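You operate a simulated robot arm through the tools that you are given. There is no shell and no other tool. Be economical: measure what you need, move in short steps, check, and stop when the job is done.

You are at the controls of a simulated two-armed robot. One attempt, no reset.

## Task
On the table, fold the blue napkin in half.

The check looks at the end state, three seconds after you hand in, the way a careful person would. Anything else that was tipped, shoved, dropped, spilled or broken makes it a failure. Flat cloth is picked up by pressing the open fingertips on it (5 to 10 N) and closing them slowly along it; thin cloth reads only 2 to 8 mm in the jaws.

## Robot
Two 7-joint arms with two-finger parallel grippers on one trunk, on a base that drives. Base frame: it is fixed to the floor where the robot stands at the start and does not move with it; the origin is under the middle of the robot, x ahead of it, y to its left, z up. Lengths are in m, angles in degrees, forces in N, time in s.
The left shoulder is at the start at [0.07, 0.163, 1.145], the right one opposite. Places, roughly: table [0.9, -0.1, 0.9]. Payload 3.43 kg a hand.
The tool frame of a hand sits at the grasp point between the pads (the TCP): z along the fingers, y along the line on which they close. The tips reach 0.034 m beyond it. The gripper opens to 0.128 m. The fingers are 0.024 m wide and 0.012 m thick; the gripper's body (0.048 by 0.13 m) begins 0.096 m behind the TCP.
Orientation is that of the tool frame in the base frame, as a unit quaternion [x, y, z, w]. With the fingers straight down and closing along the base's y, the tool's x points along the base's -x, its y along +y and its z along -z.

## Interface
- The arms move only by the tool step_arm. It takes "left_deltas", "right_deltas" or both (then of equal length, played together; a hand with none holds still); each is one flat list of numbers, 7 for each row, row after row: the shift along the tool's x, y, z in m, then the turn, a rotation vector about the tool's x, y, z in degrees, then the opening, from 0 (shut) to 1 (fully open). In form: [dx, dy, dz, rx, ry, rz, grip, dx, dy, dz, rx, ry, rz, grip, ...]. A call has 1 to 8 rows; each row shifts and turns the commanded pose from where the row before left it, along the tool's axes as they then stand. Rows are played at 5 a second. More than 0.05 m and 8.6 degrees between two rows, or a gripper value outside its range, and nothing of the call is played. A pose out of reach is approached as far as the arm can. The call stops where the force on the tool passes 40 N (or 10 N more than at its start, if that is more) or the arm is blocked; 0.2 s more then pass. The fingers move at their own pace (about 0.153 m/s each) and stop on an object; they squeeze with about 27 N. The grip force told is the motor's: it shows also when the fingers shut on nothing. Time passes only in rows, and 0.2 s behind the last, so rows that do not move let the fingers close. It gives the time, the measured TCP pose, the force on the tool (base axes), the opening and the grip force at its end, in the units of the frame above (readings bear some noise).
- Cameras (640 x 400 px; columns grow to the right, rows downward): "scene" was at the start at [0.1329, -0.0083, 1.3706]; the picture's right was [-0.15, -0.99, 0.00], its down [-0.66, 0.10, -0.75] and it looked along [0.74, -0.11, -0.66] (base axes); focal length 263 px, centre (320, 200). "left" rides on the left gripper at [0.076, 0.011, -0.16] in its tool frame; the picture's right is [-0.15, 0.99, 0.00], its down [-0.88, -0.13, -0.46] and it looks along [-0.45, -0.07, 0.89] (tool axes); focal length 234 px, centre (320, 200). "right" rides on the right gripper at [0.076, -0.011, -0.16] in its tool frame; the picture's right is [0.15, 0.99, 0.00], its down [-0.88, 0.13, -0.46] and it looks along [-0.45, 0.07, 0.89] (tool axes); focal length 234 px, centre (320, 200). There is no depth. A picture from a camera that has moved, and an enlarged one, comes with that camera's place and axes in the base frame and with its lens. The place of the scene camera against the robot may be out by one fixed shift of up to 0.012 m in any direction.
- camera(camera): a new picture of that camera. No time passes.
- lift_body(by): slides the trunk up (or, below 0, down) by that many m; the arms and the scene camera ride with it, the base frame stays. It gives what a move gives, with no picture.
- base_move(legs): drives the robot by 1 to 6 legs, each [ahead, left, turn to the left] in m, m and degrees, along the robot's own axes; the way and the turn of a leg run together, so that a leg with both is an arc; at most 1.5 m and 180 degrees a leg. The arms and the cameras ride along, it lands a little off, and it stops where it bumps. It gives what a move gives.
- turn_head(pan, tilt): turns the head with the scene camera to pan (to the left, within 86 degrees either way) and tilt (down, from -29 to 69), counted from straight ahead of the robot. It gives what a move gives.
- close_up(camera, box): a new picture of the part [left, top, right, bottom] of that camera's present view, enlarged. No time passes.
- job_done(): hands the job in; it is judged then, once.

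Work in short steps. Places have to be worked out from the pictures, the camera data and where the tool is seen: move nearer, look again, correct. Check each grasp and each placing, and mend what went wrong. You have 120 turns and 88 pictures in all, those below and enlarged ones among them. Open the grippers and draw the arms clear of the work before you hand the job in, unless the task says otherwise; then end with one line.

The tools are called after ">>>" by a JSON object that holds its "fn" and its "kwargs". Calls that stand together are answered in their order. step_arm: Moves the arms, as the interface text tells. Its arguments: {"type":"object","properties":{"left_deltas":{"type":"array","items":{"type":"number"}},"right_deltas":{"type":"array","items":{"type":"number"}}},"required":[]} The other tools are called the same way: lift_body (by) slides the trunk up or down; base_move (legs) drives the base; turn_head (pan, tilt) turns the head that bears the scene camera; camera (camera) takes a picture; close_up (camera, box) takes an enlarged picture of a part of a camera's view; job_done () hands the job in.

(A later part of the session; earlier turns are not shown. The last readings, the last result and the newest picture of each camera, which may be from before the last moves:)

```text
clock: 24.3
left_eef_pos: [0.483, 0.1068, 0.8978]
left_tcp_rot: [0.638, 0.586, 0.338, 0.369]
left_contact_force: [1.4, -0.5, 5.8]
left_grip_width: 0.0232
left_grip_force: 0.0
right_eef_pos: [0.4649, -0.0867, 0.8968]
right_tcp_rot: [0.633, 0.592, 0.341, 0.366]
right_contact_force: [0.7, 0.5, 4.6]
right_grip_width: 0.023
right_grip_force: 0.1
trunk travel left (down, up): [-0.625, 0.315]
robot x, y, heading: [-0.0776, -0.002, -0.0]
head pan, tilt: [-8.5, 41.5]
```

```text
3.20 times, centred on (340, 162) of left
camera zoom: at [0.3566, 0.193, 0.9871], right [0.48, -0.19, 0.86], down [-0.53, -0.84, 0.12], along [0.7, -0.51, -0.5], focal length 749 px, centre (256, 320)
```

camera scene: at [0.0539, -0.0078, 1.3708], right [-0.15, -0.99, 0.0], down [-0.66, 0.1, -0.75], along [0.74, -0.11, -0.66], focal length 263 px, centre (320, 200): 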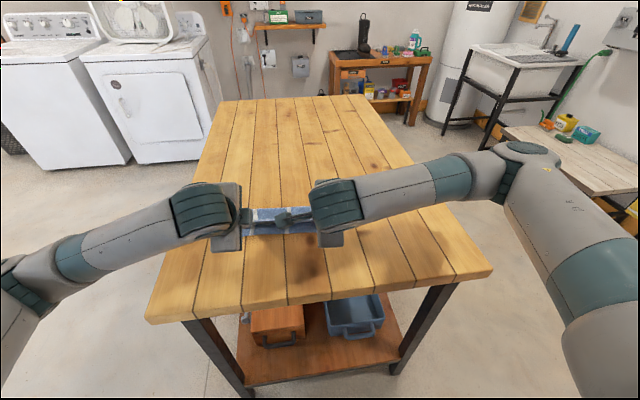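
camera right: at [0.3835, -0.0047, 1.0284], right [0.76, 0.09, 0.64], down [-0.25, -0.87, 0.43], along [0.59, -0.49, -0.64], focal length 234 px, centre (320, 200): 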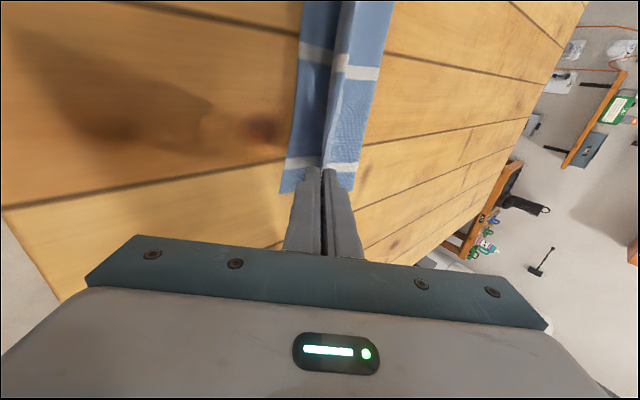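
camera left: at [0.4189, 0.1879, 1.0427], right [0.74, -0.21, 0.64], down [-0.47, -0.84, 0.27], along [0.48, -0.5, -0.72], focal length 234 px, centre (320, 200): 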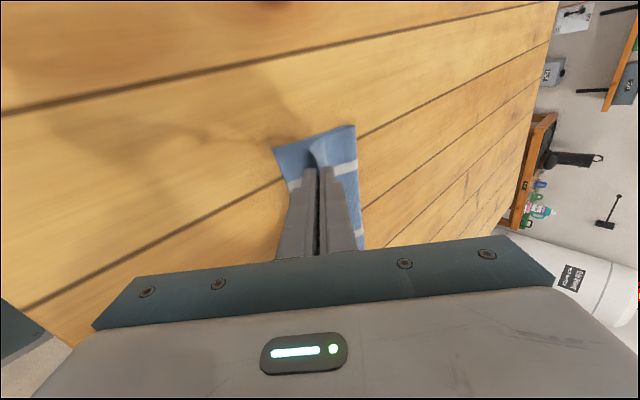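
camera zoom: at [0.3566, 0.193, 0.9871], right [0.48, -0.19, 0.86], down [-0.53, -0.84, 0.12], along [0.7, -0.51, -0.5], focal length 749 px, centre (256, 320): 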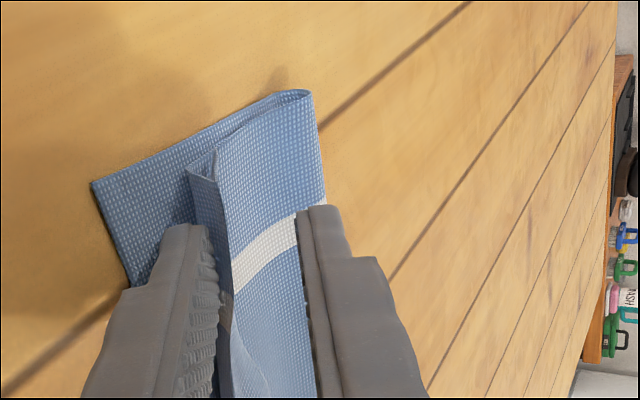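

The napkin followed by about 2 cm because the fingers still pressed on it. The pinch has come open, and the edge now hangs forward between the fingers. I lift up and back along the fingers to come free.

>>> {"fn": "step_arm", "kwargs": {"left_deltas": [0, 0.006, -0.004, 0, 0, 0, 0.2, 0, 0.003, -0.01, 0, 0, 0, 0.2, 0, 0, -0.015, 0, 0, 0, 0.2, 0, 0, -0.02, 0, 0, 0, 0.2], "right_deltas": [0, 0.006, -0.004, 0, 0, 0, 0.2, 0, 0.003, -0.01, 0, 0, 0, 0.2, 0, 0, -0.015, 0, 0, 0, 0.2, 0, 0, -0.02, 0, 0, 0, 0.2]}}

>>> {"fn": "camera", "kwargs": {"camera": "right"}}

>>> {"fn": "camera", "kwargs": {"camera": "left"}}

```text
clock: 25.3
left_eef_pos: [0.4646, 0.1014, 0.9245]
left_tcp_rot: [0.638, 0.586, 0.338, 0.369]
left_contact_force: [0.4, 0.3, -1.0]
left_grip_width: 0.0257
left_grip_force: 0.0
left hand out of reach, approached as far as the arm can: row 4
right_eef_pos: [0.435, -0.0798, 0.9266]
right_tcp_rot: [0.633, 0.591, 0.341, 0.365]
right_contact_force: [0.6, 0.7, 0.4]
right_grip_width: 0.0258
right_grip_force: 0.3
right hand out of reach, approached as far as the arm can: row 4
trunk travel left (down, up): [-0.625, 0.315]
robot x, y, heading: [-0.0775, 0.0016, 0.1]
head pan, tilt: [-8.5, 41.5]
```

```text
56 pictures are left
camera right: at [0.2967, 0.0053, 0.9974], right [0.5, 0.11, 0.86], down [-0.39, -0.86, 0.34], along [0.77, -0.51, -0.39], focal length 234 px, centre (320, 200)
```

right: 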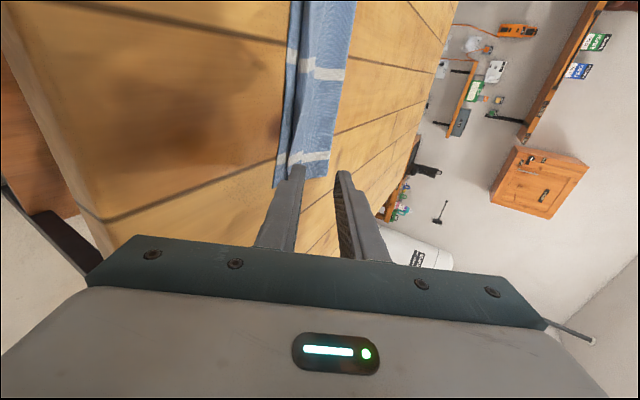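

```text
55 pictures are left
camera left: at [0.3374, 0.1879, 1.013], right [0.48, -0.19, 0.86], down [-0.53, -0.84, 0.12], along [0.7, -0.51, -0.5], focal length 234 px, centre (320, 200)
```

left: 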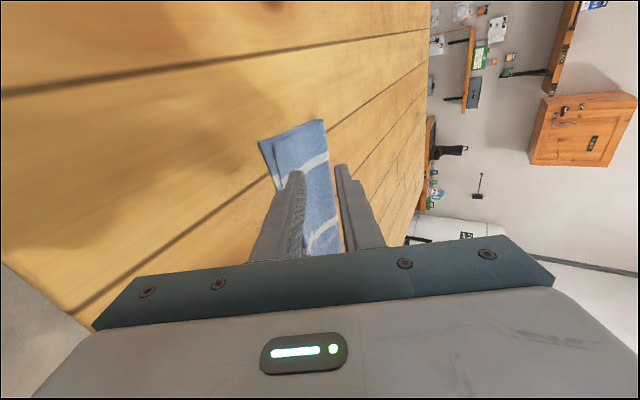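

The hands look clear of the cloth and are near the inner reach limit. I raise them straight up while turning back toward vertical, then look at the result.

>>> {"fn": "step_arm", "kwargs": {"left_deltas": [0, 0.026, -0.015, 0, 0, 0, 0.2, 0, 0.026, -0.015, 8, 0, 0, 0.2, 0, 0.026, -0.015, 8, 0, 0, 0.2, 0, 0.02, -0.02, 8, 0, 0, 0.2, 0, 0.02, -0.02, 8, 0, 0, 0.2, 0, 0, -0.02, 8, 0, 0, 0.2, 0, 0, 0, 8, 0, 0, 0.2, 0, 0, 0, 8, 0, 0, 0.2], "right_deltas": [0, 0.026, -0.015, 0, 0, 0, 0.2, 0, 0.026, -0.015, 8, 0, 0, 0.2, 0, 0.026, -0.015, 8, 0, 0, 0.2, 0, 0.02, -0.02, 8, 0, 0, 0.2, 0, 0.02, -0.02, 8, 0, 0, 0.2, 0, 0, -0.02, 8, 0, 0, 0.2, 0, 0, 0, 8, 0, 0, 0.2, 0, 0, 0, 8, 0, 0, 0.2]}}

>>> {"fn": "camera", "kwargs": {"camera": "scene"}}

>>> {"fn": "camera", "kwargs": {"camera": "left"}}

>>> {"fn": "camera", "kwargs": {"camera": "right"}}

```text
clock: 27.1
left_eef_pos: [0.4721, 0.0991, 1.0846]
left_tcp_rot: [0.737, 0.676, 0.022, 0.024]
left_contact_force: [0.2, 1.4, -0.2]
left_grip_width: 0.0256
left_grip_force: 0.0
left hand out of reach, approached as far as the arm can: row 1
right_eef_pos: [0.4426, -0.0737, 1.0887]
right_tcp_rot: [0.73, 0.683, 0.023, 0.024]
right_contact_force: [-0.5, 0.7, -0.4]
right_grip_width: 0.0257
right_grip_force: 0.1
right hand out of reach, approached as far as the arm can: row 1
trunk travel left (down, up): [-0.625, 0.315]
robot x, y, heading: [-0.0799, 0.0024, 0.1]
head pan, tilt: [-8.5, 41.5]
```

```text
54 pictures are left
camera scene: at [0.0552, -0.0086, 1.3704], right [-0.15, -0.99, 0.0], down [-0.66, 0.1, -0.75], along [0.74, -0.11, -0.66], focal length 263 px, centre (320, 200)
```

scene: 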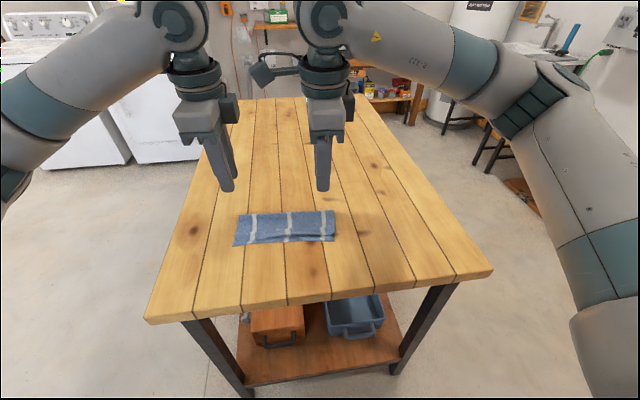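

```text
53 pictures are left
camera left: at [0.4782, 0.1733, 1.2442], right [0.97, -0.23, 0.07], down [-0.24, -0.86, 0.45], along [-0.05, -0.45, -0.89], focal length 234 px, centre (320, 200)
```

left: 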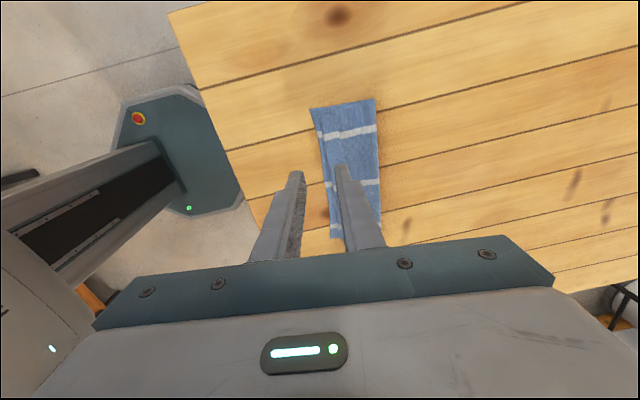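

```text
52 pictures are left
camera right: at [0.4253, 0.0022, 1.2479], right [0.99, 0.08, 0.07], down [0.04, -0.89, 0.46], along [0.1, -0.46, -0.88], focal length 234 px, centre (320, 200)
```

right: 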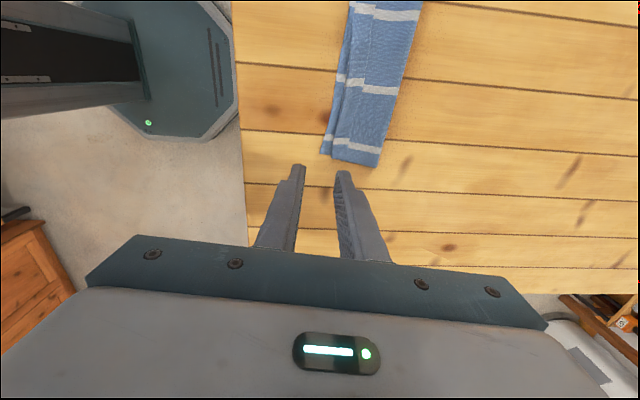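

The napkin is folded. I zoom in to see how the edges match and whether the top edge is tucked under.

>>> {"fn": "close_up", "kwargs": {"camera": "scene", "box": [220, 195, 350, 260]}}

>>> {"fn": "close_up", "kwargs": {"camera": "right", "box": [280, 0, 480, 180]}}

>>> {"fn": "close_up", "kwargs": {"camera": "left", "box": [280, 80, 420, 250]}}

```text
4.92 times, centred on (285, 228) of scene
camera zoom: at [0.0552, -0.0086, 1.3704], right [-0.15, -0.99, 0.0], down [-0.66, 0.1, -0.75], along [0.74, -0.11, -0.66], focal length 1294 px, centre (492, 65)
```

zoom: 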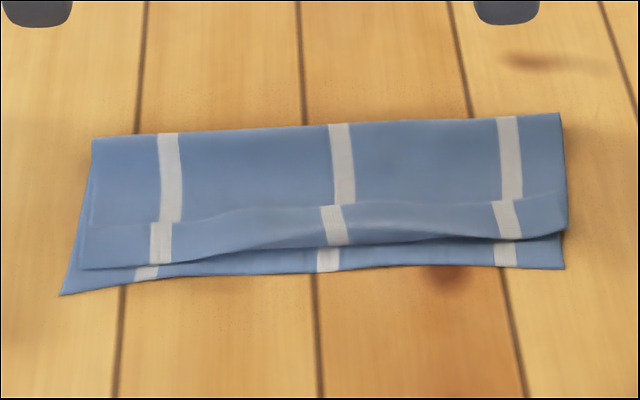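

```text
2.22 times, centred on (380, 90) of right
camera zoom: at [0.4253, 0.0022, 1.2479], right [0.99, 0.08, 0.07], down [0.04, -0.89, 0.46], along [0.1, -0.46, -0.88], focal length 520 px, centre (187, 444)
```

zoom: 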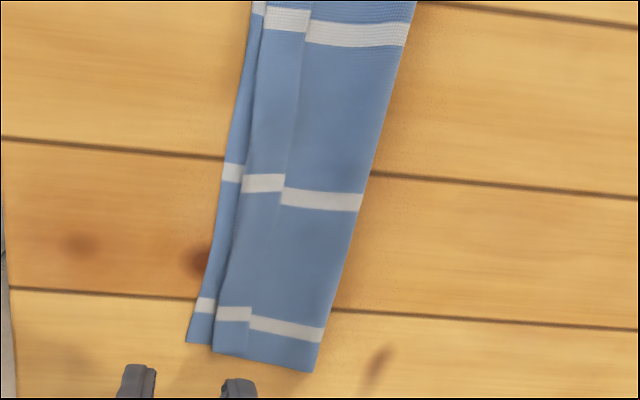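

```text
2.35 times, centred on (350, 165) of left
camera zoom: at [0.4782, 0.1733, 1.2442], right [0.97, -0.23, 0.07], down [-0.24, -0.86, 0.45], along [-0.05, -0.45, -0.89], focal length 551 px, centre (249, 282)
```

zoom: 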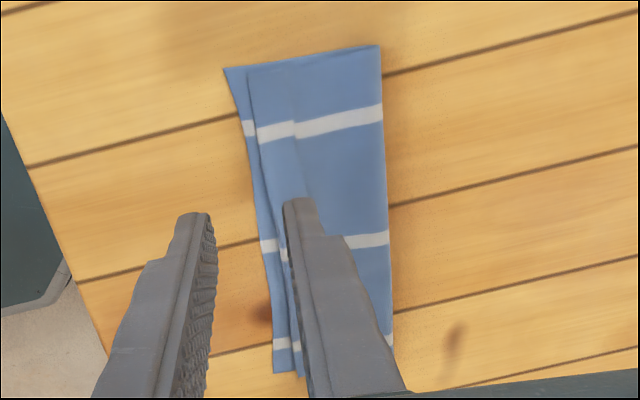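

The napkin is folded, but a strip about 28 mm wide at the near edge is doubled back on top, with its free edge at x of about 0.505–0.515 and the fold line at about 0.57. To fix it, one hand pins the napkin near the fold while the other pushes the strip's free edge toward me. First I move both above their spots with the jaws shut.

>>> {"fn": "step_arm", "kwargs": {"left_deltas": [0, 0, 0, 3.9, 0, 0, 0, 0, 0.0122, 0.0255, 0, 0, 0, 0, 0, 0.0122, 0.0255, 0, 0, 0, 0, 0, 0.0122, 0.0255, 0, 0, 0, 0, 0, 0.0122, 0.0255, 0, 0, 0, 0, 0, 0.0122, 0.0255, 0, 0, 0, 0, 0, 0.0122, 0.0255, 0, 0, 0, 0], "right_deltas": [0, 0, 0, 3.9, 0, 0, 0, 0.0052, 0.0178, 0.0262, 0, 0, 0, 0, 0.0052, 0.0178, 0.0262, 0, 0, 0, 0, 0.0052, 0.0178, 0.0262, 0, 0, 0, 0, 0.0052, 0.0178, 0.0262, 0, 0, 0, 0, 0.0052, 0.0178, 0.0262, 0, 0, 0, 0, 0.0052, 0.0178, 0.0262, 0, 0, 0, 0]}}

>>> {"fn": "camera", "kwargs": {"camera": "left"}}

>>> {"fn": "camera", "kwargs": {"camera": "right"}}

```text
clock: 28.7
left_eef_pos: [0.5451, 0.0919, 0.9307]
left_tcp_rot: [0.737, 0.676, -0.001, 0.001]
left_contact_force: [0.8, 1.1, -0.6]
left_grip_width: 0.0
left_grip_force: 27.1
right_eef_pos: [0.5503, -0.0505, 0.9318]
right_tcp_rot: [0.73, 0.683, 0.0, 0.0]
right_contact_force: [0.1, 0.2, 0.0]
right_grip_width: 0.0002
right_grip_force: 26.6
trunk travel left (down, up): [-0.625, 0.315]
robot x, y, heading: [-0.0759, 0.0002, 0.1]
head pan, tilt: [-8.5, 41.5]
```

```text
48 pictures are left
camera left: at [0.5628, 0.1658, 1.0901], right [0.97, -0.23, 0.0], down [-0.21, -0.87, 0.46], along [-0.11, -0.44, -0.89], focal length 234 px, centre (320, 200)
```

left: 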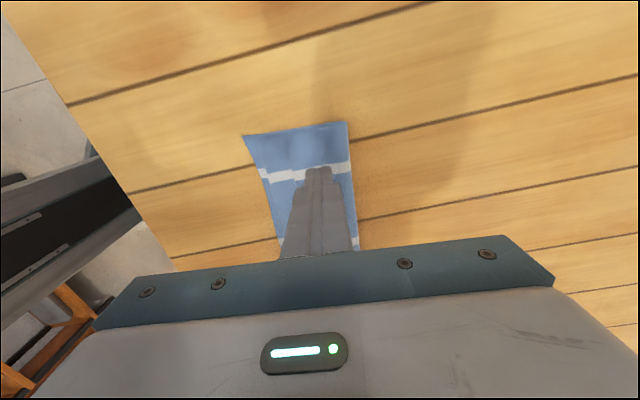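

```text
47 pictures are left
camera right: at [0.5445, 0.0255, 1.0905], right [1.0, 0.08, 0.0], down [0.07, -0.89, 0.46], along [0.04, -0.45, -0.89], focal length 234 px, centre (320, 200)
```

right: 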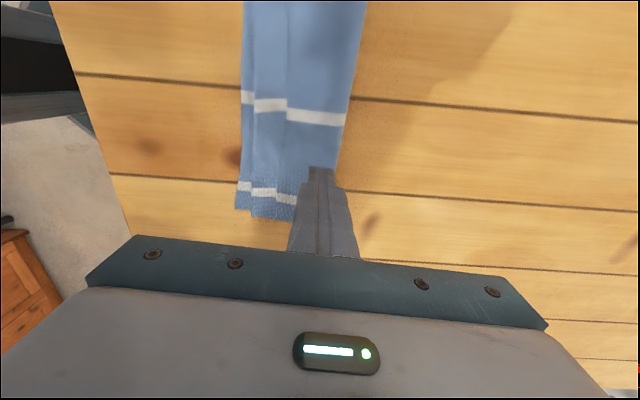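

Both are placed as planned, so I lower them to just above the cloth and then to light contact.

>>> {"fn": "step_arm", "kwargs": {"left_deltas": [0, 0, 0.015, 0, 0, 0, 0, 0, 0, 0.014, 0, 0, 0, 0, 0, 0, 0, 0, 0, 0, 0], "right_deltas": [0, 0, 0.015, 0, 0, 0, 0, 0, 0, 0.016, 0, 0, 0, 0, 0, 0, 0, 0, 0, 0, 0]}}

>>> {"fn": "step_arm", "kwargs": {"left_deltas": [0, 0, 0.002, 0, 0, 0, 0, 0, 0, 0, 0, 0, 0, 0], "right_deltas": [0, 0, 0.002, 0, 0, 0, 0, 0, 0, 0, 0, 0, 0, 0]}}

>>> {"fn": "step_arm", "kwargs": {"left_deltas": [0, 0, 0.0015, 0, 0, 0, 0, 0, 0, 0, 0, 0, 0, 0], "right_deltas": [0, 0, 0.002, 0, 0, 0, 0, 0, 0, 0, 0, 0, 0, 0]}}

```text
clock: 29.5
left_eef_pos: [0.5446, 0.0918, 0.9017]
left_tcp_rot: [0.737, 0.675, 0.002, 0.001]
left_contact_force: [-0.7, 0.2, 0.1]
left_grip_width: 0.0
left_grip_force: 27.2
right_eef_pos: [0.5491, -0.0499, 0.9017]
right_tcp_rot: [0.73, 0.683, 0.001, 0.001]
right_contact_force: [0.8, -0.2, 0.3]
right_grip_width: 0.0
right_grip_force: 27.1
trunk travel left (down, up): [-0.625, 0.315]
robot x, y, heading: [-0.0776, 0.0008, -0.2]
head pan, tilt: [-8.5, 41.5]
```

```text
clock: 30.1
left_eef_pos: [0.5452, 0.0918, 0.8998]
left_tcp_rot: [0.738, 0.675, 0.001, 0.0]
left_contact_force: [0.2, 0.3, -0.2]
left_grip_width: 0.0001
left_grip_force: 26.6
right_eef_pos: [0.549, -0.0509, 0.8974]
right_tcp_rot: [0.73, 0.683, 0.001, 0.001]
right_contact_force: [0.0, -0.9, -0.3]
right_grip_width: 0.0
right_grip_force: 26.7
trunk travel left (down, up): [-0.625, 0.315]
robot x, y, heading: [-0.0806, 0.0006, 0.0]
head pan, tilt: [-8.5, 41.5]
```

```text
clock: 30.7
left_eef_pos: [0.5451, 0.0916, 0.8995]
left_tcp_rot: [0.737, 0.676, 0.001, 0.0]
left_contact_force: [-0.8, 0.3, -0.1]
left_grip_width: 0.0001
left_grip_force: 27.1
right_eef_pos: [0.5505, -0.0499, 0.8977]
right_tcp_rot: [0.73, 0.684, 0.0, 0.0]
right_contact_force: [0.1, -0.3, 0.2]
right_grip_width: 0.0
right_grip_force: 27.0
trunk travel left (down, up): [-0.625, 0.315]
robot x, y, heading: [-0.0836, 0.0017, -0.1]
head pan, tilt: [-8.5, 41.5]
```

No contact yet, so I continue in fine steps.

>>> {"fn": "step_arm", "kwargs": {"left_deltas": [0, 0, 0.001, 0, 0, 0, 0, 0, 0, 0, 0, 0, 0, 0], "right_deltas": [0, 0, 0.001, 0, 0, 0, 0, 0, 0, 0, 0, 0, 0, 0]}}

>>> {"fn": "step_arm", "kwargs": {"left_deltas": [0, 0, 0.0007, 0, 0, 0, 0, 0, 0, 0, 0, 0, 0, 0], "right_deltas": [0, 0, 0.001, 0, 0, 0, 0, 0, 0, 0, 0, 0, 0, 0]}}

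```text
clock: 31.3
left_eef_pos: [0.5443, 0.0918, 0.8978]
left_tcp_rot: [0.737, 0.676, 0.0, 0.002]
left_contact_force: [1.2, -0.1, -0.2]
left_grip_width: 0.0001
left_grip_force: 26.8
right_eef_pos: [0.5498, -0.0502, 0.8961]
right_tcp_rot: [0.731, 0.683, 0.001, 0.001]
right_contact_force: [0.1, 0.0, 1.3]
right_grip_width: 0.0001
right_grip_force: 27.2
trunk travel left (down, up): [-0.625, 0.315]
robot x, y, heading: [-0.0795, 0.0021, 0.2]
head pan, tilt: [-8.5, 41.5]
```

```text
clock: 31.9
left_eef_pos: [0.5447, 0.0919, 0.8978]
left_tcp_rot: [0.736, 0.677, 0.001, 0.0]
left_contact_force: [-0.3, 0.0, 0.7]
left_grip_width: 0.0
left_grip_force: 26.7
right_eef_pos: [0.5495, -0.0503, 0.8942]
right_tcp_rot: [0.73, 0.684, 0.001, 0.001]
right_contact_force: [-1.0, -0.7, 3.6]
right_grip_width: 0.0
right_grip_force: 27.0
trunk travel left (down, up): [-0.625, 0.315]
robot x, y, heading: [-0.0799, -0.0022, -0.1]
head pan, tilt: [-8.5, 41.5]
```

The right is pinning at about 4 N and the left just touches. I press the right a bit more and push the left 25 mm toward me.

>>> {"fn": "step_arm", "kwargs": {"left_deltas": [0, 0, 0.0003, 0, 0, 0, 0, 0, -0.005, 0, 0, 0, 0, 0, 0, -0.005, 0, 0, 0, 0, 0, 0, -0.005, 0, 0, 0, 0, 0, 0, -0.005, 0, 0, 0, 0, 0, 0, -0.005, 0, 0, 0, 0, 0], "right_deltas": [0, 0, 0.001, 0, 0, 0, 0, 0, 0, 0, 0, 0, 0, 0, 0, 0, 0, 0, 0, 0, 0, 0, 0, 0, 0, 0, 0, 0, 0, 0, 0, 0, 0, 0, 0, 0, 0, 0, 0, 0, 0, 0]}}

>>> {"fn": "close_up", "kwargs": {"camera": "left", "box": [230, 90, 430, 215]}}

```text
clock: 33.3
left_eef_pos: [0.5181, 0.0954, 0.8985]
left_tcp_rot: [0.737, 0.676, 0.0, 0.001]
left_contact_force: [-0.1, 1.0, 0.7]
left_grip_width: 0.0
left_grip_force: 27.2
right_eef_pos: [0.5496, -0.0502, 0.8948]
right_tcp_rot: [0.73, 0.683, 0.002, 0.001]
right_contact_force: [2.8, -0.9, 14.2]
right_grip_width: 0.0
right_grip_force: 26.9
trunk travel left (down, up): [-0.625, 0.315]
robot x, y, heading: [-0.0826, -0.0025, 0.0]
head pan, tilt: [-8.5, 41.5]
```

```text
3.20 times, centred on (330, 152) of left
camera zoom: at [0.5352, 0.1686, 1.0576], right [0.97, -0.23, 0.0], down [-0.21, -0.87, 0.46], along [-0.1, -0.44, -0.89], focal length 749 px, centre (288, 352)
```

zoom: 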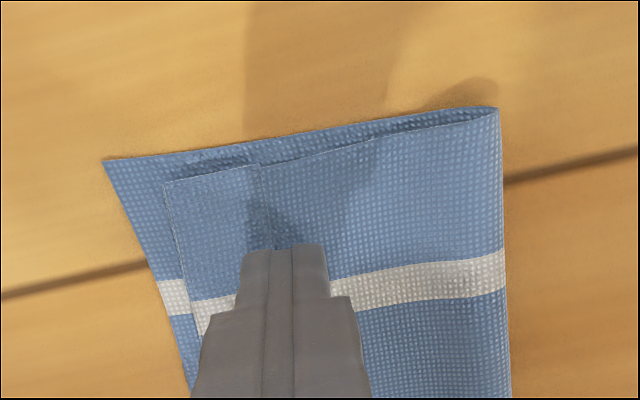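

The fingertip rode over the thin free edge instead of catching it. I try a friction drag instead: set the left tip on the strip, press at about 5 N and pull toward me while the right hand keeps the fold pinned, so the doubled strip rolls out.

>>> {"fn": "step_arm", "kwargs": {"left_deltas": [0, 0, -0.004, 0, 0, 0, 0, 0, -0.013, 0, 0, 0, 0, 0, 0, 0, 0.0035, 0, 0, 0, 0, 0, 0, 0, 0, 0, 0, 0]}}

>>> {"fn": "step_arm", "kwargs": {"left_deltas": [0, 0, 0.0015, 0, 0, 0, 0, 0, 0, 0, 0, 0, 0, 0]}}

```text
clock: 34.3
left_eef_pos: [0.5056, 0.0949, 0.8972]
left_tcp_rot: [0.737, 0.676, 0.001, 0.001]
left_contact_force: [0.1, -0.3, 0.9]
left_grip_width: 0.0
left_grip_force: 27.3
right_eef_pos: [0.5495, -0.0508, 0.8956]
right_tcp_rot: [0.73, 0.683, 0.002, 0.0]
right_contact_force: [2.6, -1.0, 15.9]
right_grip_width: 0.0
right_grip_force: 26.9
trunk travel left (down, up): [-0.625, 0.315]
robot x, y, heading: [-0.078, 0.0002, -0.1]
head pan, tilt: [-8.5, 41.5]
```

```text
clock: 34.9
left_eef_pos: [0.5066, 0.0963, 0.8975]
left_tcp_rot: [0.737, 0.676, 0.001, 0.001]
left_contact_force: [0.2, 0.0, -0.2]
left_grip_width: 0.0
left_grip_force: 26.6
right_eef_pos: [0.5487, -0.0497, 0.895]
right_tcp_rot: [0.73, 0.683, 0.002, 0.001]
right_contact_force: [4.0, -0.1, 17.1]
right_grip_width: 0.0
right_grip_force: 27.2
trunk travel left (down, up): [-0.625, 0.315]
robot x, y, heading: [-0.078, -0.0035, 0.1]
head pan, tilt: [-8.5, 41.5]
```

The left is still unloaded, so I press it further, and ease the right a touch.

>>> {"fn": "step_arm", "kwargs": {"left_deltas": [0, 0, 0.0015, 0, 0, 0, 0, 0, 0, 0, 0, 0, 0, 0], "right_deltas": [0, 0, -0.0005, 0, 0, 0, 0, 0, 0, 0, 0, 0, 0, 0]}}

>>> {"fn": "step_arm", "kwargs": {"left_deltas": [0, 0, 0.0006, 0, 0, 0, 0, 0, 0, 0, 0, 0, 0, 0]}}

```text
clock: 35.5
left_eef_pos: [0.5054, 0.0953, 0.8958]
left_tcp_rot: [0.737, 0.675, 0.001, 0.002]
left_contact_force: [-1.2, 0.4, 6.0]
left_grip_width: 0.0
left_grip_force: 27.1
right_eef_pos: [0.5487, -0.0508, 0.895]
right_tcp_rot: [0.73, 0.683, 0.0, 0.0]
right_contact_force: [2.5, 0.2, 11.7]
right_grip_width: 0.0002
right_grip_force: 27.2
trunk travel left (down, up): [-0.625, 0.315]
robot x, y, heading: [-0.0767, -0.0011, 0.1]
head pan, tilt: [-8.5, 41.5]
```

```text
clock: 36.1
left_eef_pos: [0.5048, 0.096, 0.8954]
left_tcp_rot: [0.737, 0.676, 0.001, 0.001]
left_contact_force: [-1.3, 1.2, 13.8]
left_grip_width: 0.0
left_grip_force: 27.2
right_eef_pos: [0.5469, -0.0505, 0.8952]
right_tcp_rot: [0.731, 0.683, 0.0, 0.001]
right_contact_force: [1.8, 0.6, 6.8]
right_grip_width: 0.0001
right_grip_force: 27.0
trunk travel left (down, up): [-0.625, 0.315]
robot x, y, heading: [-0.0789, 0.0014, 0.0]
head pan, tilt: [-8.5, 41.5]
```

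The left is now a bit firm at 14 N, so I ease it and drag 15 mm toward me.

>>> {"fn": "step_arm", "kwargs": {"left_deltas": [0, 0, -0.0007, 0, 0, 0, 0, 0, -0.004, 0, 0, 0, 0, 0, 0, -0.004, 0, 0, 0, 0, 0, 0, -0.004, 0, 0, 0, 0, 0, 0, -0.004, 0, 0, 0, 0, 0], "right_deltas": [0, 0, 0.0005, 0, 0, 0, 0, 0, 0, 0, 0, 0, 0, 0, 0, 0, 0, 0, 0, 0, 0, 0, 0, 0, 0, 0, 0, 0, 0, 0, 0, 0, 0, 0, 0]}}

>>> {"fn": "close_up", "kwargs": {"camera": "left", "box": [230, 90, 430, 215]}}

```text
clock: 37.3
left_eef_pos: [0.4898, 0.0963, 0.8955]
left_tcp_rot: [0.736, 0.677, 0.0, 0.0]
left_contact_force: [1.3, -0.4, 8.0]
left_grip_width: 0.0002
left_grip_force: 27.2
right_eef_pos: [0.5479, -0.0494, 0.8963]
right_tcp_rot: [0.73, 0.683, 0.001, 0.001]
right_contact_force: [-1.7, 1.5, 8.9]
right_grip_width: 0.0001
right_grip_force: 27.5
trunk travel left (down, up): [-0.625, 0.315]
robot x, y, heading: [-0.0796, -0.0013, -0.0]
head pan, tilt: [-8.5, 41.5]
```

```text
3.20 times, centred on (330, 152) of left
camera zoom: at [0.5057, 0.1707, 1.0554], right [0.97, -0.23, 0.0], down [-0.21, -0.87, 0.46], along [-0.1, -0.44, -0.89], focal length 749 px, centre (288, 352)
```

zoom: 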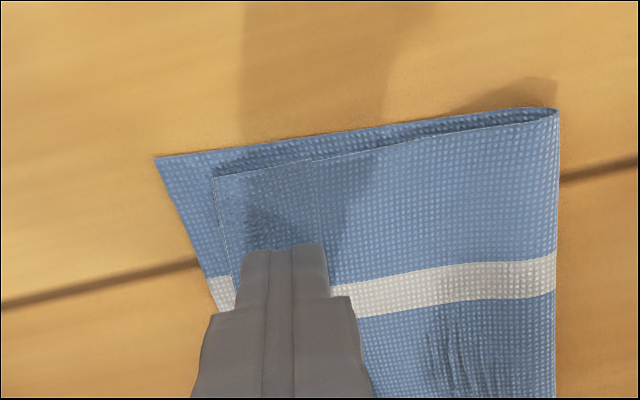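

The whole napkin moved with the drag, because cloth on cloth grips too well. A better idea is to lift the folded napkin by its fold line with both hands, so gravity drops the doubled strip, and then lay it back down. I raise both hands and look at where it is now.

>>> {"fn": "step_arm", "kwargs": {"left_deltas": [0, 0, -0.02, 0, 0, 0, 0, 0, 0, -0.04, 0, 0, 0, 0, 0.02, 0, -0.05, 0, 0, 0, 0, 0.03, 0, -0.04, 0, 0, 0, 0.2, 0, 0, 0, 0, 0, 0, 0.2], "right_deltas": [0, 0, -0.02, 0, 0, 0, 0, 0, 0, -0.04, 0, 0, 0, 0, -0.02, 0, -0.05, 0, 0, 0, 0, -0.03, 0, -0.04, 0, 0, 0, 0.2, 0, 0, 0, 0, 0, 0, 0.2]}}

>>> {"fn": "close_up", "kwargs": {"camera": "scene", "box": [210, 180, 370, 280]}}

>>> {"fn": "camera", "kwargs": {"camera": "left"}}

>>> {"fn": "camera", "kwargs": {"camera": "right"}}

```text
refused: row 3 steps farther than a row can; nothing moved
```

```text
4.00 times, centred on (290, 230) of scene
camera zoom: at [0.0526, -0.0084, 1.3707], right [-0.15, -0.99, 0.0], down [-0.66, 0.1, -0.75], along [0.74, -0.11, -0.66], focal length 1051 px, centre (440, 80)
```

zoom: 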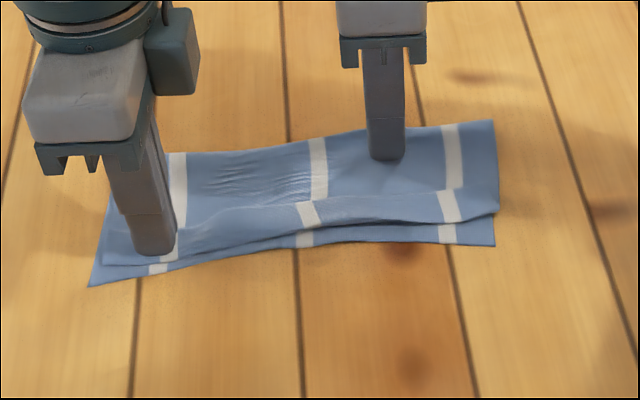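

```text
43 pictures are left
camera left: at [0.5057, 0.1707, 1.0554], right [0.97, -0.23, 0.0], down [-0.21, -0.87, 0.46], along [-0.1, -0.44, -0.89], focal length 234 px, centre (320, 200)
```

left: 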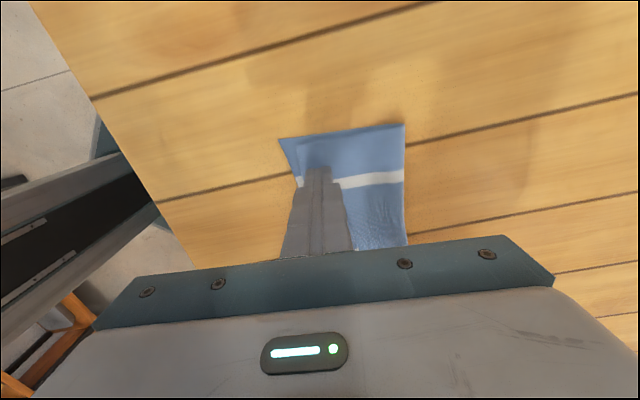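

```text
42 pictures are left
camera right: at [0.542, 0.0254, 1.0552], right [1.0, 0.08, 0.0], down [0.07, -0.89, 0.46], along [0.04, -0.45, -0.89], focal length 234 px, centre (320, 200)
```

right: 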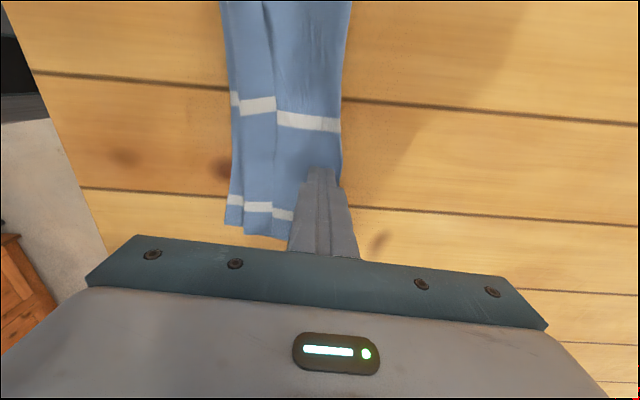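

The step was too long and was refused. The left side has been sheared about 12 mm toward me, so with the left tip still pressing I first drag it back by the same amount, then lift.

>>> {"fn": "step_arm", "kwargs": {"left_deltas": [0, 0.004, 0, 0, 0, 0, 0, 0, 0.004, 0, 0, 0, 0, 0, 0, 0.004, 0, 0, 0, 0, 0, 0, 0.003, 0, 0, 0, 0, 0, 0, 0, -0.02, 0, 0, 0, 0, 0, 0, -0.04, 0, 0, 0, 0, 0.01, 0, -0.03, 0, 0, 0, 0.2, 0.01, 0, -0.03, 0, 0, 0, 0.2], "right_deltas": [0, 0, 0, 0, 0, 0, 0, 0, 0, 0, 0, 0, 0, 0, 0, 0, 0, 0, 0, 0, 0, 0, 0, 0, 0, 0, 0, 0, 0, 0, -0.02, 0, 0, 0, 0, 0, 0, -0.04, 0, 0, 0, 0, -0.03, 0, -0.03, 0, 0, 0, 0.2, -0.02, 0, -0.03, 0, 0, 0, 0.2]}}

>>> {"fn": "close_up", "kwargs": {"camera": "scene", "box": [210, 180, 370, 280]}}

>>> {"fn": "camera", "kwargs": {"camera": "left"}}

>>> {"fn": "camera", "kwargs": {"camera": "right"}}

```text
clock: 39.1
left_eef_pos: [0.5046, 0.116, 1.0159]
left_tcp_rot: [0.736, 0.676, 0.001, 0.001]
left_contact_force: [-0.3, 0.0, 0.2]
left_grip_width: 0.0256
left_grip_force: 0.0
right_eef_pos: [0.5456, -0.1008, 1.0154]
right_tcp_rot: [0.731, 0.683, 0.002, 0.0]
right_contact_force: [-1.0, 0.7, 0.7]
right_grip_width: 0.0257
right_grip_force: 0.1
trunk travel left (down, up): [-0.625, 0.315]
robot x, y, heading: [-0.0766, 0.0007, 0.0]
head pan, tilt: [-8.5, 41.5]
```

```text
4.00 times, centred on (290, 230) of scene
camera zoom: at [0.0526, -0.0083, 1.3706], right [-0.15, -0.99, 0.0], down [-0.66, 0.1, -0.75], along [0.74, -0.11, -0.66], focal length 1051 px, centre (440, 80)
```

zoom: 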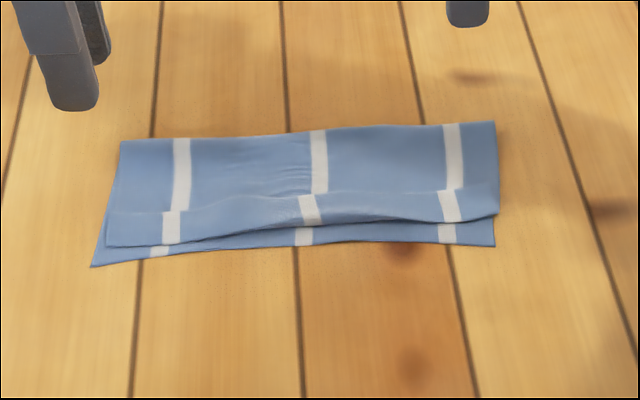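

```text
40 pictures are left
camera left: at [0.5222, 0.1897, 1.1754], right [0.97, -0.23, 0.0], down [-0.21, -0.87, 0.46], along [-0.1, -0.44, -0.89], focal length 234 px, centre (320, 200)
```

left: 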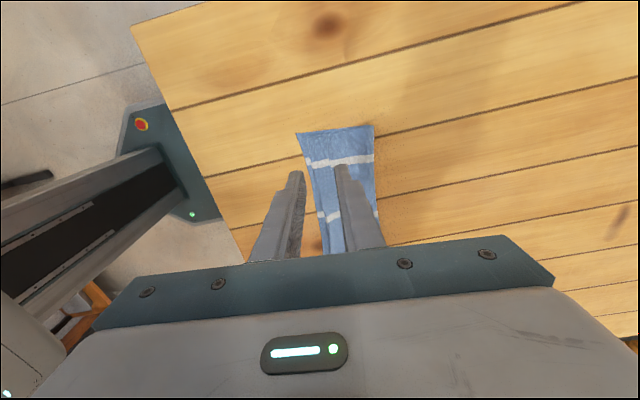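

```text
39 pictures are left
camera right: at [0.5393, -0.0242, 1.1752], right [1.0, 0.08, 0.0], down [0.07, -0.89, 0.46], along [0.04, -0.45, -0.89], focal length 234 px, centre (320, 200)
```

right: 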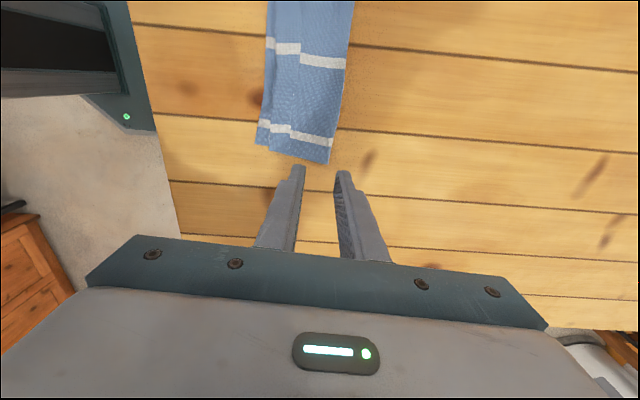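

The napkin is straight again, with the fold line running from (0.579, 0.126) to (0.562, -0.122). I move both hands to straddle the fold near its ends, the outer finger just beyond it and the gap about 26 mm.

>>> {"fn": "step_arm", "kwargs": {"left_deltas": [-0.0039, 0.016, 0.01, 0, 0, 0, 0.2, -0.0039, 0.016, 0.025, 0, 0, 0, 0.2, -0.0039, 0.016, 0.025, 0, 0, 0, 0.2, -0.0038, 0.016, 0.025, 0, 0, 0, 0.2, 0, 0, 0.012, 0, 0, 0, 0.2, 0, 0, 0, 0, 0, 0, 0.2], "right_deltas": [0.0057, 0.0039, 0.01, 0, 0, 0, 0.2, 0.0057, 0.0038, 0.025, 0, 0, 0, 0.2, 0, 0, 0.025, 0, 0, 0, 0.2, 0, 0, 0.025, 0, 0, 0, 0.2, 0, 0, 0.012, 0, 0, 0, 0.2, 0, 0, 0, 0, 0, 0, 0.2]}}

>>> {"fn": "close_up", "kwargs": {"camera": "left", "box": [220, 90, 420, 215]}}

>>> {"fn": "close_up", "kwargs": {"camera": "right", "box": [220, 100, 420, 225]}}

```text
clock: 40.5
left_eef_pos: [0.569, 0.0944, 0.9176]
left_tcp_rot: [0.737, 0.676, 0.001, 0.0]
left_contact_force: [0.9, 0.2, -0.4]
left_grip_width: 0.0257
left_grip_force: 0.0
right_eef_pos: [0.5543, -0.0896, 0.9171]
right_tcp_rot: [0.73, 0.683, 0.001, 0.0]
right_contact_force: [0.0, 1.1, -0.1]
right_grip_width: 0.0257
right_grip_force: 0.1
trunk travel left (down, up): [-0.625, 0.315]
robot x, y, heading: [-0.0774, 0.0005, -0.1]
head pan, tilt: [-8.5, 41.5]
```

```text
3.20 times, centred on (320, 152) of left
camera zoom: at [0.586, 0.1683, 1.0771], right [0.97, -0.23, 0.0], down [-0.21, -0.87, 0.46], along [-0.1, -0.44, -0.89], focal length 749 px, centre (320, 352)
```

zoom: 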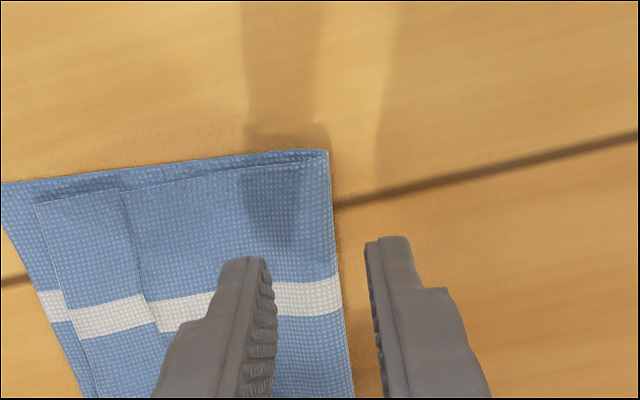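

```text
3.20 times, centred on (320, 162) of right
camera zoom: at [0.5487, -0.0136, 1.0768], right [1.0, 0.08, 0.0], down [0.07, -0.89, 0.46], along [0.04, -0.45, -0.89], focal length 749 px, centre (320, 320)
```

zoom: 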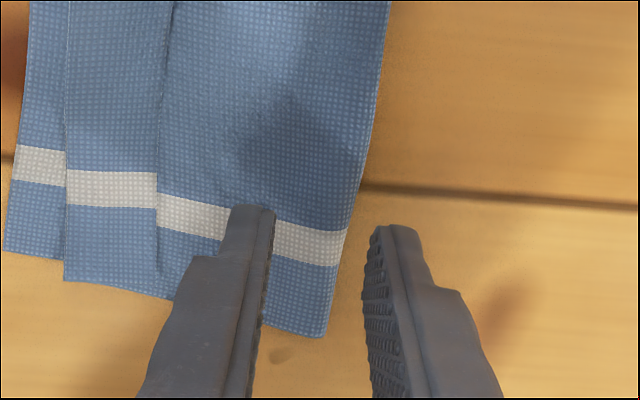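

The outer finger is about 7 mm beyond the fold on the left and 3 mm on the right. I shift the left in by 5 mm and lower both.

>>> {"fn": "step_arm", "kwargs": {"left_deltas": [0, -0.005, 0.009, 0, 0, 0, 0.2, 0, 0, 0.009, 0, 0, 0, 0.2, 0, 0, 0, 0, 0, 0, 0.2], "right_deltas": [0, -0.001, 0.009, 0, 0, 0, 0.2, 0, 0, 0.009, 0, 0, 0, 0.2, 0, 0, 0, 0, 0, 0, 0.2]}}

>>> {"fn": "step_arm", "kwargs": {"left_deltas": [0, 0, 0.0015, 0, 0, 0, 0.2, 0, 0, 0.0012, 0, 0, 0, 0.2, 0, 0, 0, 0, 0, 0, 0.2], "right_deltas": [0, 0, 0.0015, 0, 0, 0, 0.2, 0, 0, 0.0012, 0, 0, 0, 0.2, 0, 0, 0, 0, 0, 0, 0.2]}}

```text
clock: 41.3
left_eef_pos: [0.5651, 0.0952, 0.8995]
left_tcp_rot: [0.737, 0.676, 0.001, 0.0]
left_contact_force: [0.0, 0.0, 1.1]
left_grip_width: 0.0256
left_grip_force: 0.0
right_eef_pos: [0.5532, -0.0895, 0.9]
right_tcp_rot: [0.731, 0.683, 0.0, 0.001]
right_contact_force: [0.4, 0.1, -0.6]
right_grip_width: 0.0256
right_grip_force: 0.0
trunk travel left (down, up): [-0.625, 0.315]
robot x, y, heading: [-0.0788, 0.0, -0.2]
head pan, tilt: [-8.5, 41.5]
```

```text
clock: 42.1
left_eef_pos: [0.5648, 0.0947, 0.8985]
left_tcp_rot: [0.736, 0.676, 0.0, 0.001]
left_contact_force: [0.9, 0.4, -0.1]
left_grip_width: 0.0256
left_grip_force: 0.0
right_eef_pos: [0.5543, -0.0893, 0.8971]
right_tcp_rot: [0.73, 0.683, 0.001, 0.0]
right_contact_force: [0.0, 0.1, 0.4]
right_grip_width: 0.0256
right_grip_force: 0.0
trunk travel left (down, up): [-0.625, 0.315]
robot x, y, heading: [-0.0791, 0.0013, -0.1]
head pan, tilt: [-8.5, 41.5]
```

Almost touching, so I lower a little more in fine steps.

>>> {"fn": "step_arm", "kwargs": {"left_deltas": [0, 0, 0.001, 0, 0, 0, 0.2, 0, 0, 0, 0, 0, 0, 0.2], "right_deltas": [0, 0, 0.001, 0, 0, 0, 0.2, 0, 0, 0, 0, 0, 0, 0.2]}}

>>> {"fn": "step_arm", "kwargs": {"left_deltas": [0, 0, 0.0007, 0, 0, 0, 0.2, 0, 0, 0, 0, 0, 0, 0.2], "right_deltas": [0, 0, 0.0007, 0, 0, 0, 0.2, 0, 0, 0, 0, 0, 0, 0.2]}}

```text
clock: 42.7
left_eef_pos: [0.5644, 0.0945, 0.8951]
left_tcp_rot: [0.736, 0.676, 0.001, 0.001]
left_contact_force: [0.9, -0.3, 0.3]
left_grip_width: 0.0255
left_grip_force: 0.0
right_eef_pos: [0.5535, -0.09, 0.8951]
right_tcp_rot: [0.73, 0.683, 0.001, 0.0]
right_contact_force: [-0.2, -0.5, 0.5]
right_grip_width: 0.0254
right_grip_force: 0.0
trunk travel left (down, up): [-0.625, 0.315]
robot x, y, heading: [-0.078, -0.0009, 0.2]
head pan, tilt: [-8.5, 41.5]
```

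```text
clock: 43.3
left_eef_pos: [0.5649, 0.095, 0.8957]
left_tcp_rot: [0.736, 0.677, 0.0, 0.0]
left_contact_force: [1.4, 0.0, 1.3]
left_grip_width: 0.0253
left_grip_force: 0.0
right_eef_pos: [0.5544, -0.0893, 0.8949]
right_tcp_rot: [0.73, 0.684, 0.001, 0.0]
right_contact_force: [0.1, -1.1, 3.9]
right_grip_width: 0.0255
right_grip_force: 0.0
trunk travel left (down, up): [-0.625, 0.315]
robot x, y, heading: [-0.0775, -0.0001, 0.2]
head pan, tilt: [-8.5, 41.5]
```

Contact has started, with the right at 4 N and the left at 1 N. I press slightly and then close slowly.

>>> {"fn": "step_arm", "kwargs": {"left_deltas": [0, 0, 0.0009, 0, 0, 0, 0.2, 0, 0, 0, 0, 0, 0, 0.18, 0, 0, 0, 0, 0, 0, 0.15, 0, 0, 0, 0, 0, 0, 0.12, 0, 0, 0, 0, 0, 0, 0.09, 0, 0, 0, 0, 0, 0, 0.06, 0, 0, 0, 0, 0, 0, 0.03, 0, 0, 0, 0, 0, 0, 0], "right_deltas": [0, 0, 0.0004, 0, 0, 0, 0.2, 0, 0, 0, 0, 0, 0, 0.18, 0, 0, 0, 0, 0, 0, 0.15, 0, 0, 0, 0, 0, 0, 0.12, 0, 0, 0, 0, 0, 0, 0.09, 0, 0, 0, 0, 0, 0, 0.06, 0, 0, 0, 0, 0, 0, 0.03, 0, 0, 0, 0, 0, 0, 0]}}

>>> {"fn": "close_up", "kwargs": {"camera": "left", "box": [220, 90, 420, 215]}}

>>> {"fn": "close_up", "kwargs": {"camera": "right", "box": [220, 100, 420, 225]}}

```text
clock: 45.1
left_eef_pos: [0.5651, 0.096, 0.8955]
left_tcp_rot: [0.737, 0.676, 0.0, 0.0]
left_contact_force: [-0.3, -1.0, 8.3]
left_grip_width: 0.0022
left_grip_force: 27.0
right_eef_pos: [0.5529, -0.0898, 0.8945]
right_tcp_rot: [0.73, 0.683, 0.001, 0.001]
right_contact_force: [-0.6, 1.0, 5.0]
right_grip_width: 0.0017
right_grip_force: 26.2
trunk travel left (down, up): [-0.625, 0.315]
robot x, y, heading: [-0.0762, -0.0013, 0.2]
head pan, tilt: [-8.5, 41.5]
```

```text
3.20 times, centred on (320, 152) of left
camera zoom: at [0.5801, 0.1691, 1.0549], right [0.97, -0.23, 0.0], down [-0.21, -0.87, 0.46], along [-0.1, -0.44, -0.89], focal length 749 px, centre (320, 352)
```

zoom: 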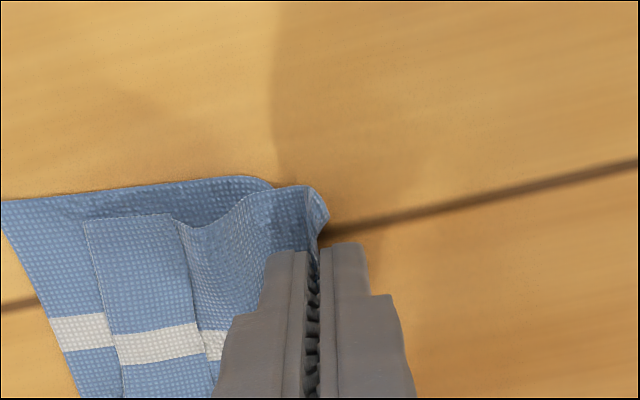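

```text
3.20 times, centred on (320, 162) of right
camera zoom: at [0.5464, -0.0135, 1.0552], right [1.0, 0.08, 0.0], down [0.07, -0.89, 0.46], along [0.04, -0.45, -0.89], focal length 749 px, centre (320, 320)
```

zoom: 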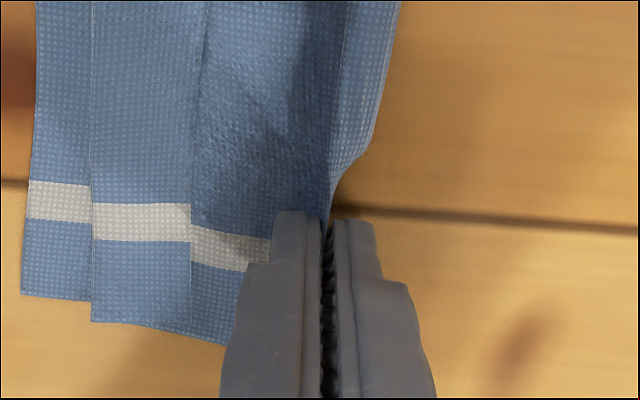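

Both hands grip the fold at 2.2 and 1.7 mm. I lift straight up so the napkin hangs from the fold.

>>> {"fn": "step_arm", "kwargs": {"left_deltas": [0, 0, -0.01, 0, 0, 0, 0, 0, 0, -0.02, 0, 0, 0, 0, 0, 0, -0.022, 0, 0, 0, 0, 0, 0, -0.022, 0, 0, 0, 0, 0, 0, -0.022, 0, 0, 0, 0, 0, 0, -0.022, 0, 0, 0, 0, 0, 0, -0.022, 0, 0, 0, 0, 0, 0, -0.015, 0, 0, 0, 0], "right_deltas": [0, 0, -0.01, 0, 0, 0, 0, 0, 0, -0.02, 0, 0, 0, 0, 0, 0, -0.022, 0, 0, 0, 0, 0, 0, -0.022, 0, 0, 0, 0, 0, 0, -0.022, 0, 0, 0, 0, 0, 0, -0.022, 0, 0, 0, 0, 0, 0, -0.022, 0, 0, 0, 0, 0, 0, -0.015, 0, 0, 0, 0]}}

>>> {"fn": "close_up", "kwargs": {"camera": "scene", "box": [180, 100, 380, 260]}}

>>> {"fn": "camera", "kwargs": {"camera": "left"}}

```text
clock: 46.9
left_eef_pos: [0.5641, 0.094, 1.0495]
left_tcp_rot: [0.737, 0.676, 0.001, 0.0]
left_contact_force: [0.2, -0.2, -0.7]
left_grip_width: 0.0019
left_grip_force: 26.7
right_eef_pos: [0.552, -0.0904, 1.0506]
right_tcp_rot: [0.73, 0.683, 0.001, 0.001]
right_contact_force: [-0.3, -0.3, -0.6]
right_grip_width: 0.0021
right_grip_force: 27.4
trunk travel left (down, up): [-0.625, 0.315]
robot x, y, heading: [-0.0802, 0.0046, 0.1]
head pan, tilt: [-8.5, 41.5]
```

```text
2.50 times, centred on (280, 180) of scene
camera zoom: at [0.0539, -0.0084, 1.3705], right [-0.15, -0.99, 0.0], down [-0.66, 0.1, -0.75], along [0.74, -0.11, -0.66], focal length 657 px, centre (420, 250)
```

zoom: 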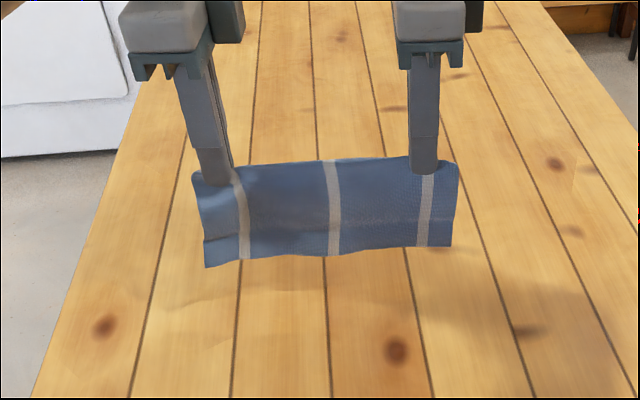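

```text
33 pictures are left
camera left: at [0.5813, 0.1682, 1.2087], right [0.97, -0.23, 0.0], down [-0.21, -0.87, 0.46], along [-0.1, -0.44, -0.89], focal length 234 px, centre (320, 200)
```

left: 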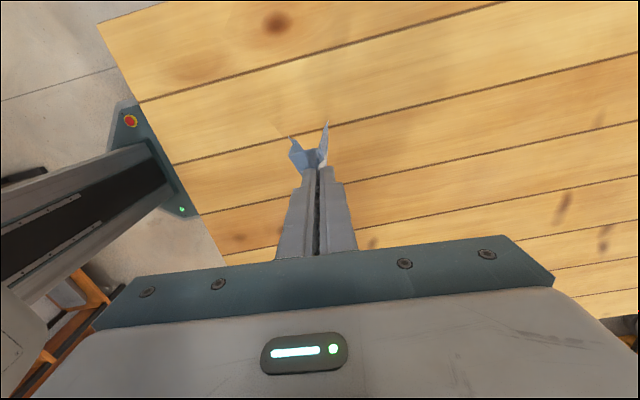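

The napkin hangs in the air and the doubled strip seems to have dropped open. I look closer.

>>> {"fn": "close_up", "kwargs": {"camera": "scene", "box": [235, 155, 335, 215]}}

>>> {"fn": "close_up", "kwargs": {"camera": "left", "box": [260, 100, 380, 190]}}

```text
6.40 times, centred on (285, 185) of scene
camera zoom: at [0.0539, -0.0084, 1.3705], right [-0.15, -0.99, 0.0], down [-0.66, 0.1, -0.75], along [0.74, -0.11, -0.66], focal length 1682 px, centre (544, 296)
```

zoom: 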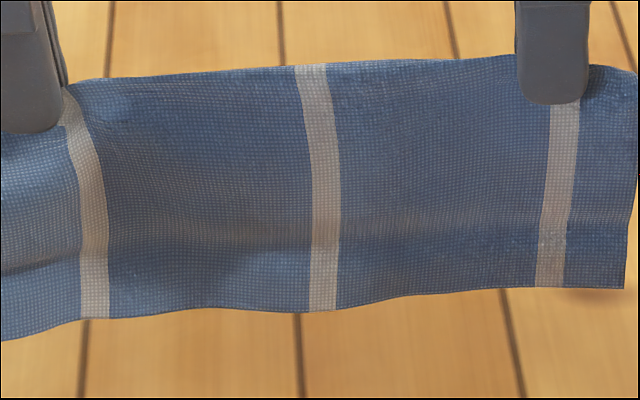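

```text
4.44 times, centred on (320, 145) of left
camera zoom: at [0.5813, 0.1682, 1.2087], right [0.97, -0.23, 0.0], down [-0.21, -0.87, 0.46], along [-0.1, -0.44, -0.89], focal length 1041 px, centre (320, 444)
```

zoom: 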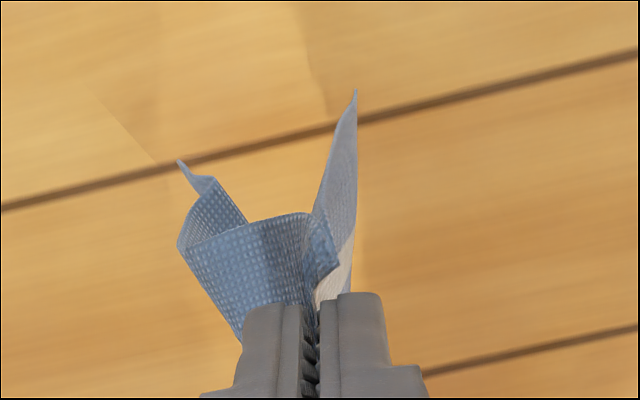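

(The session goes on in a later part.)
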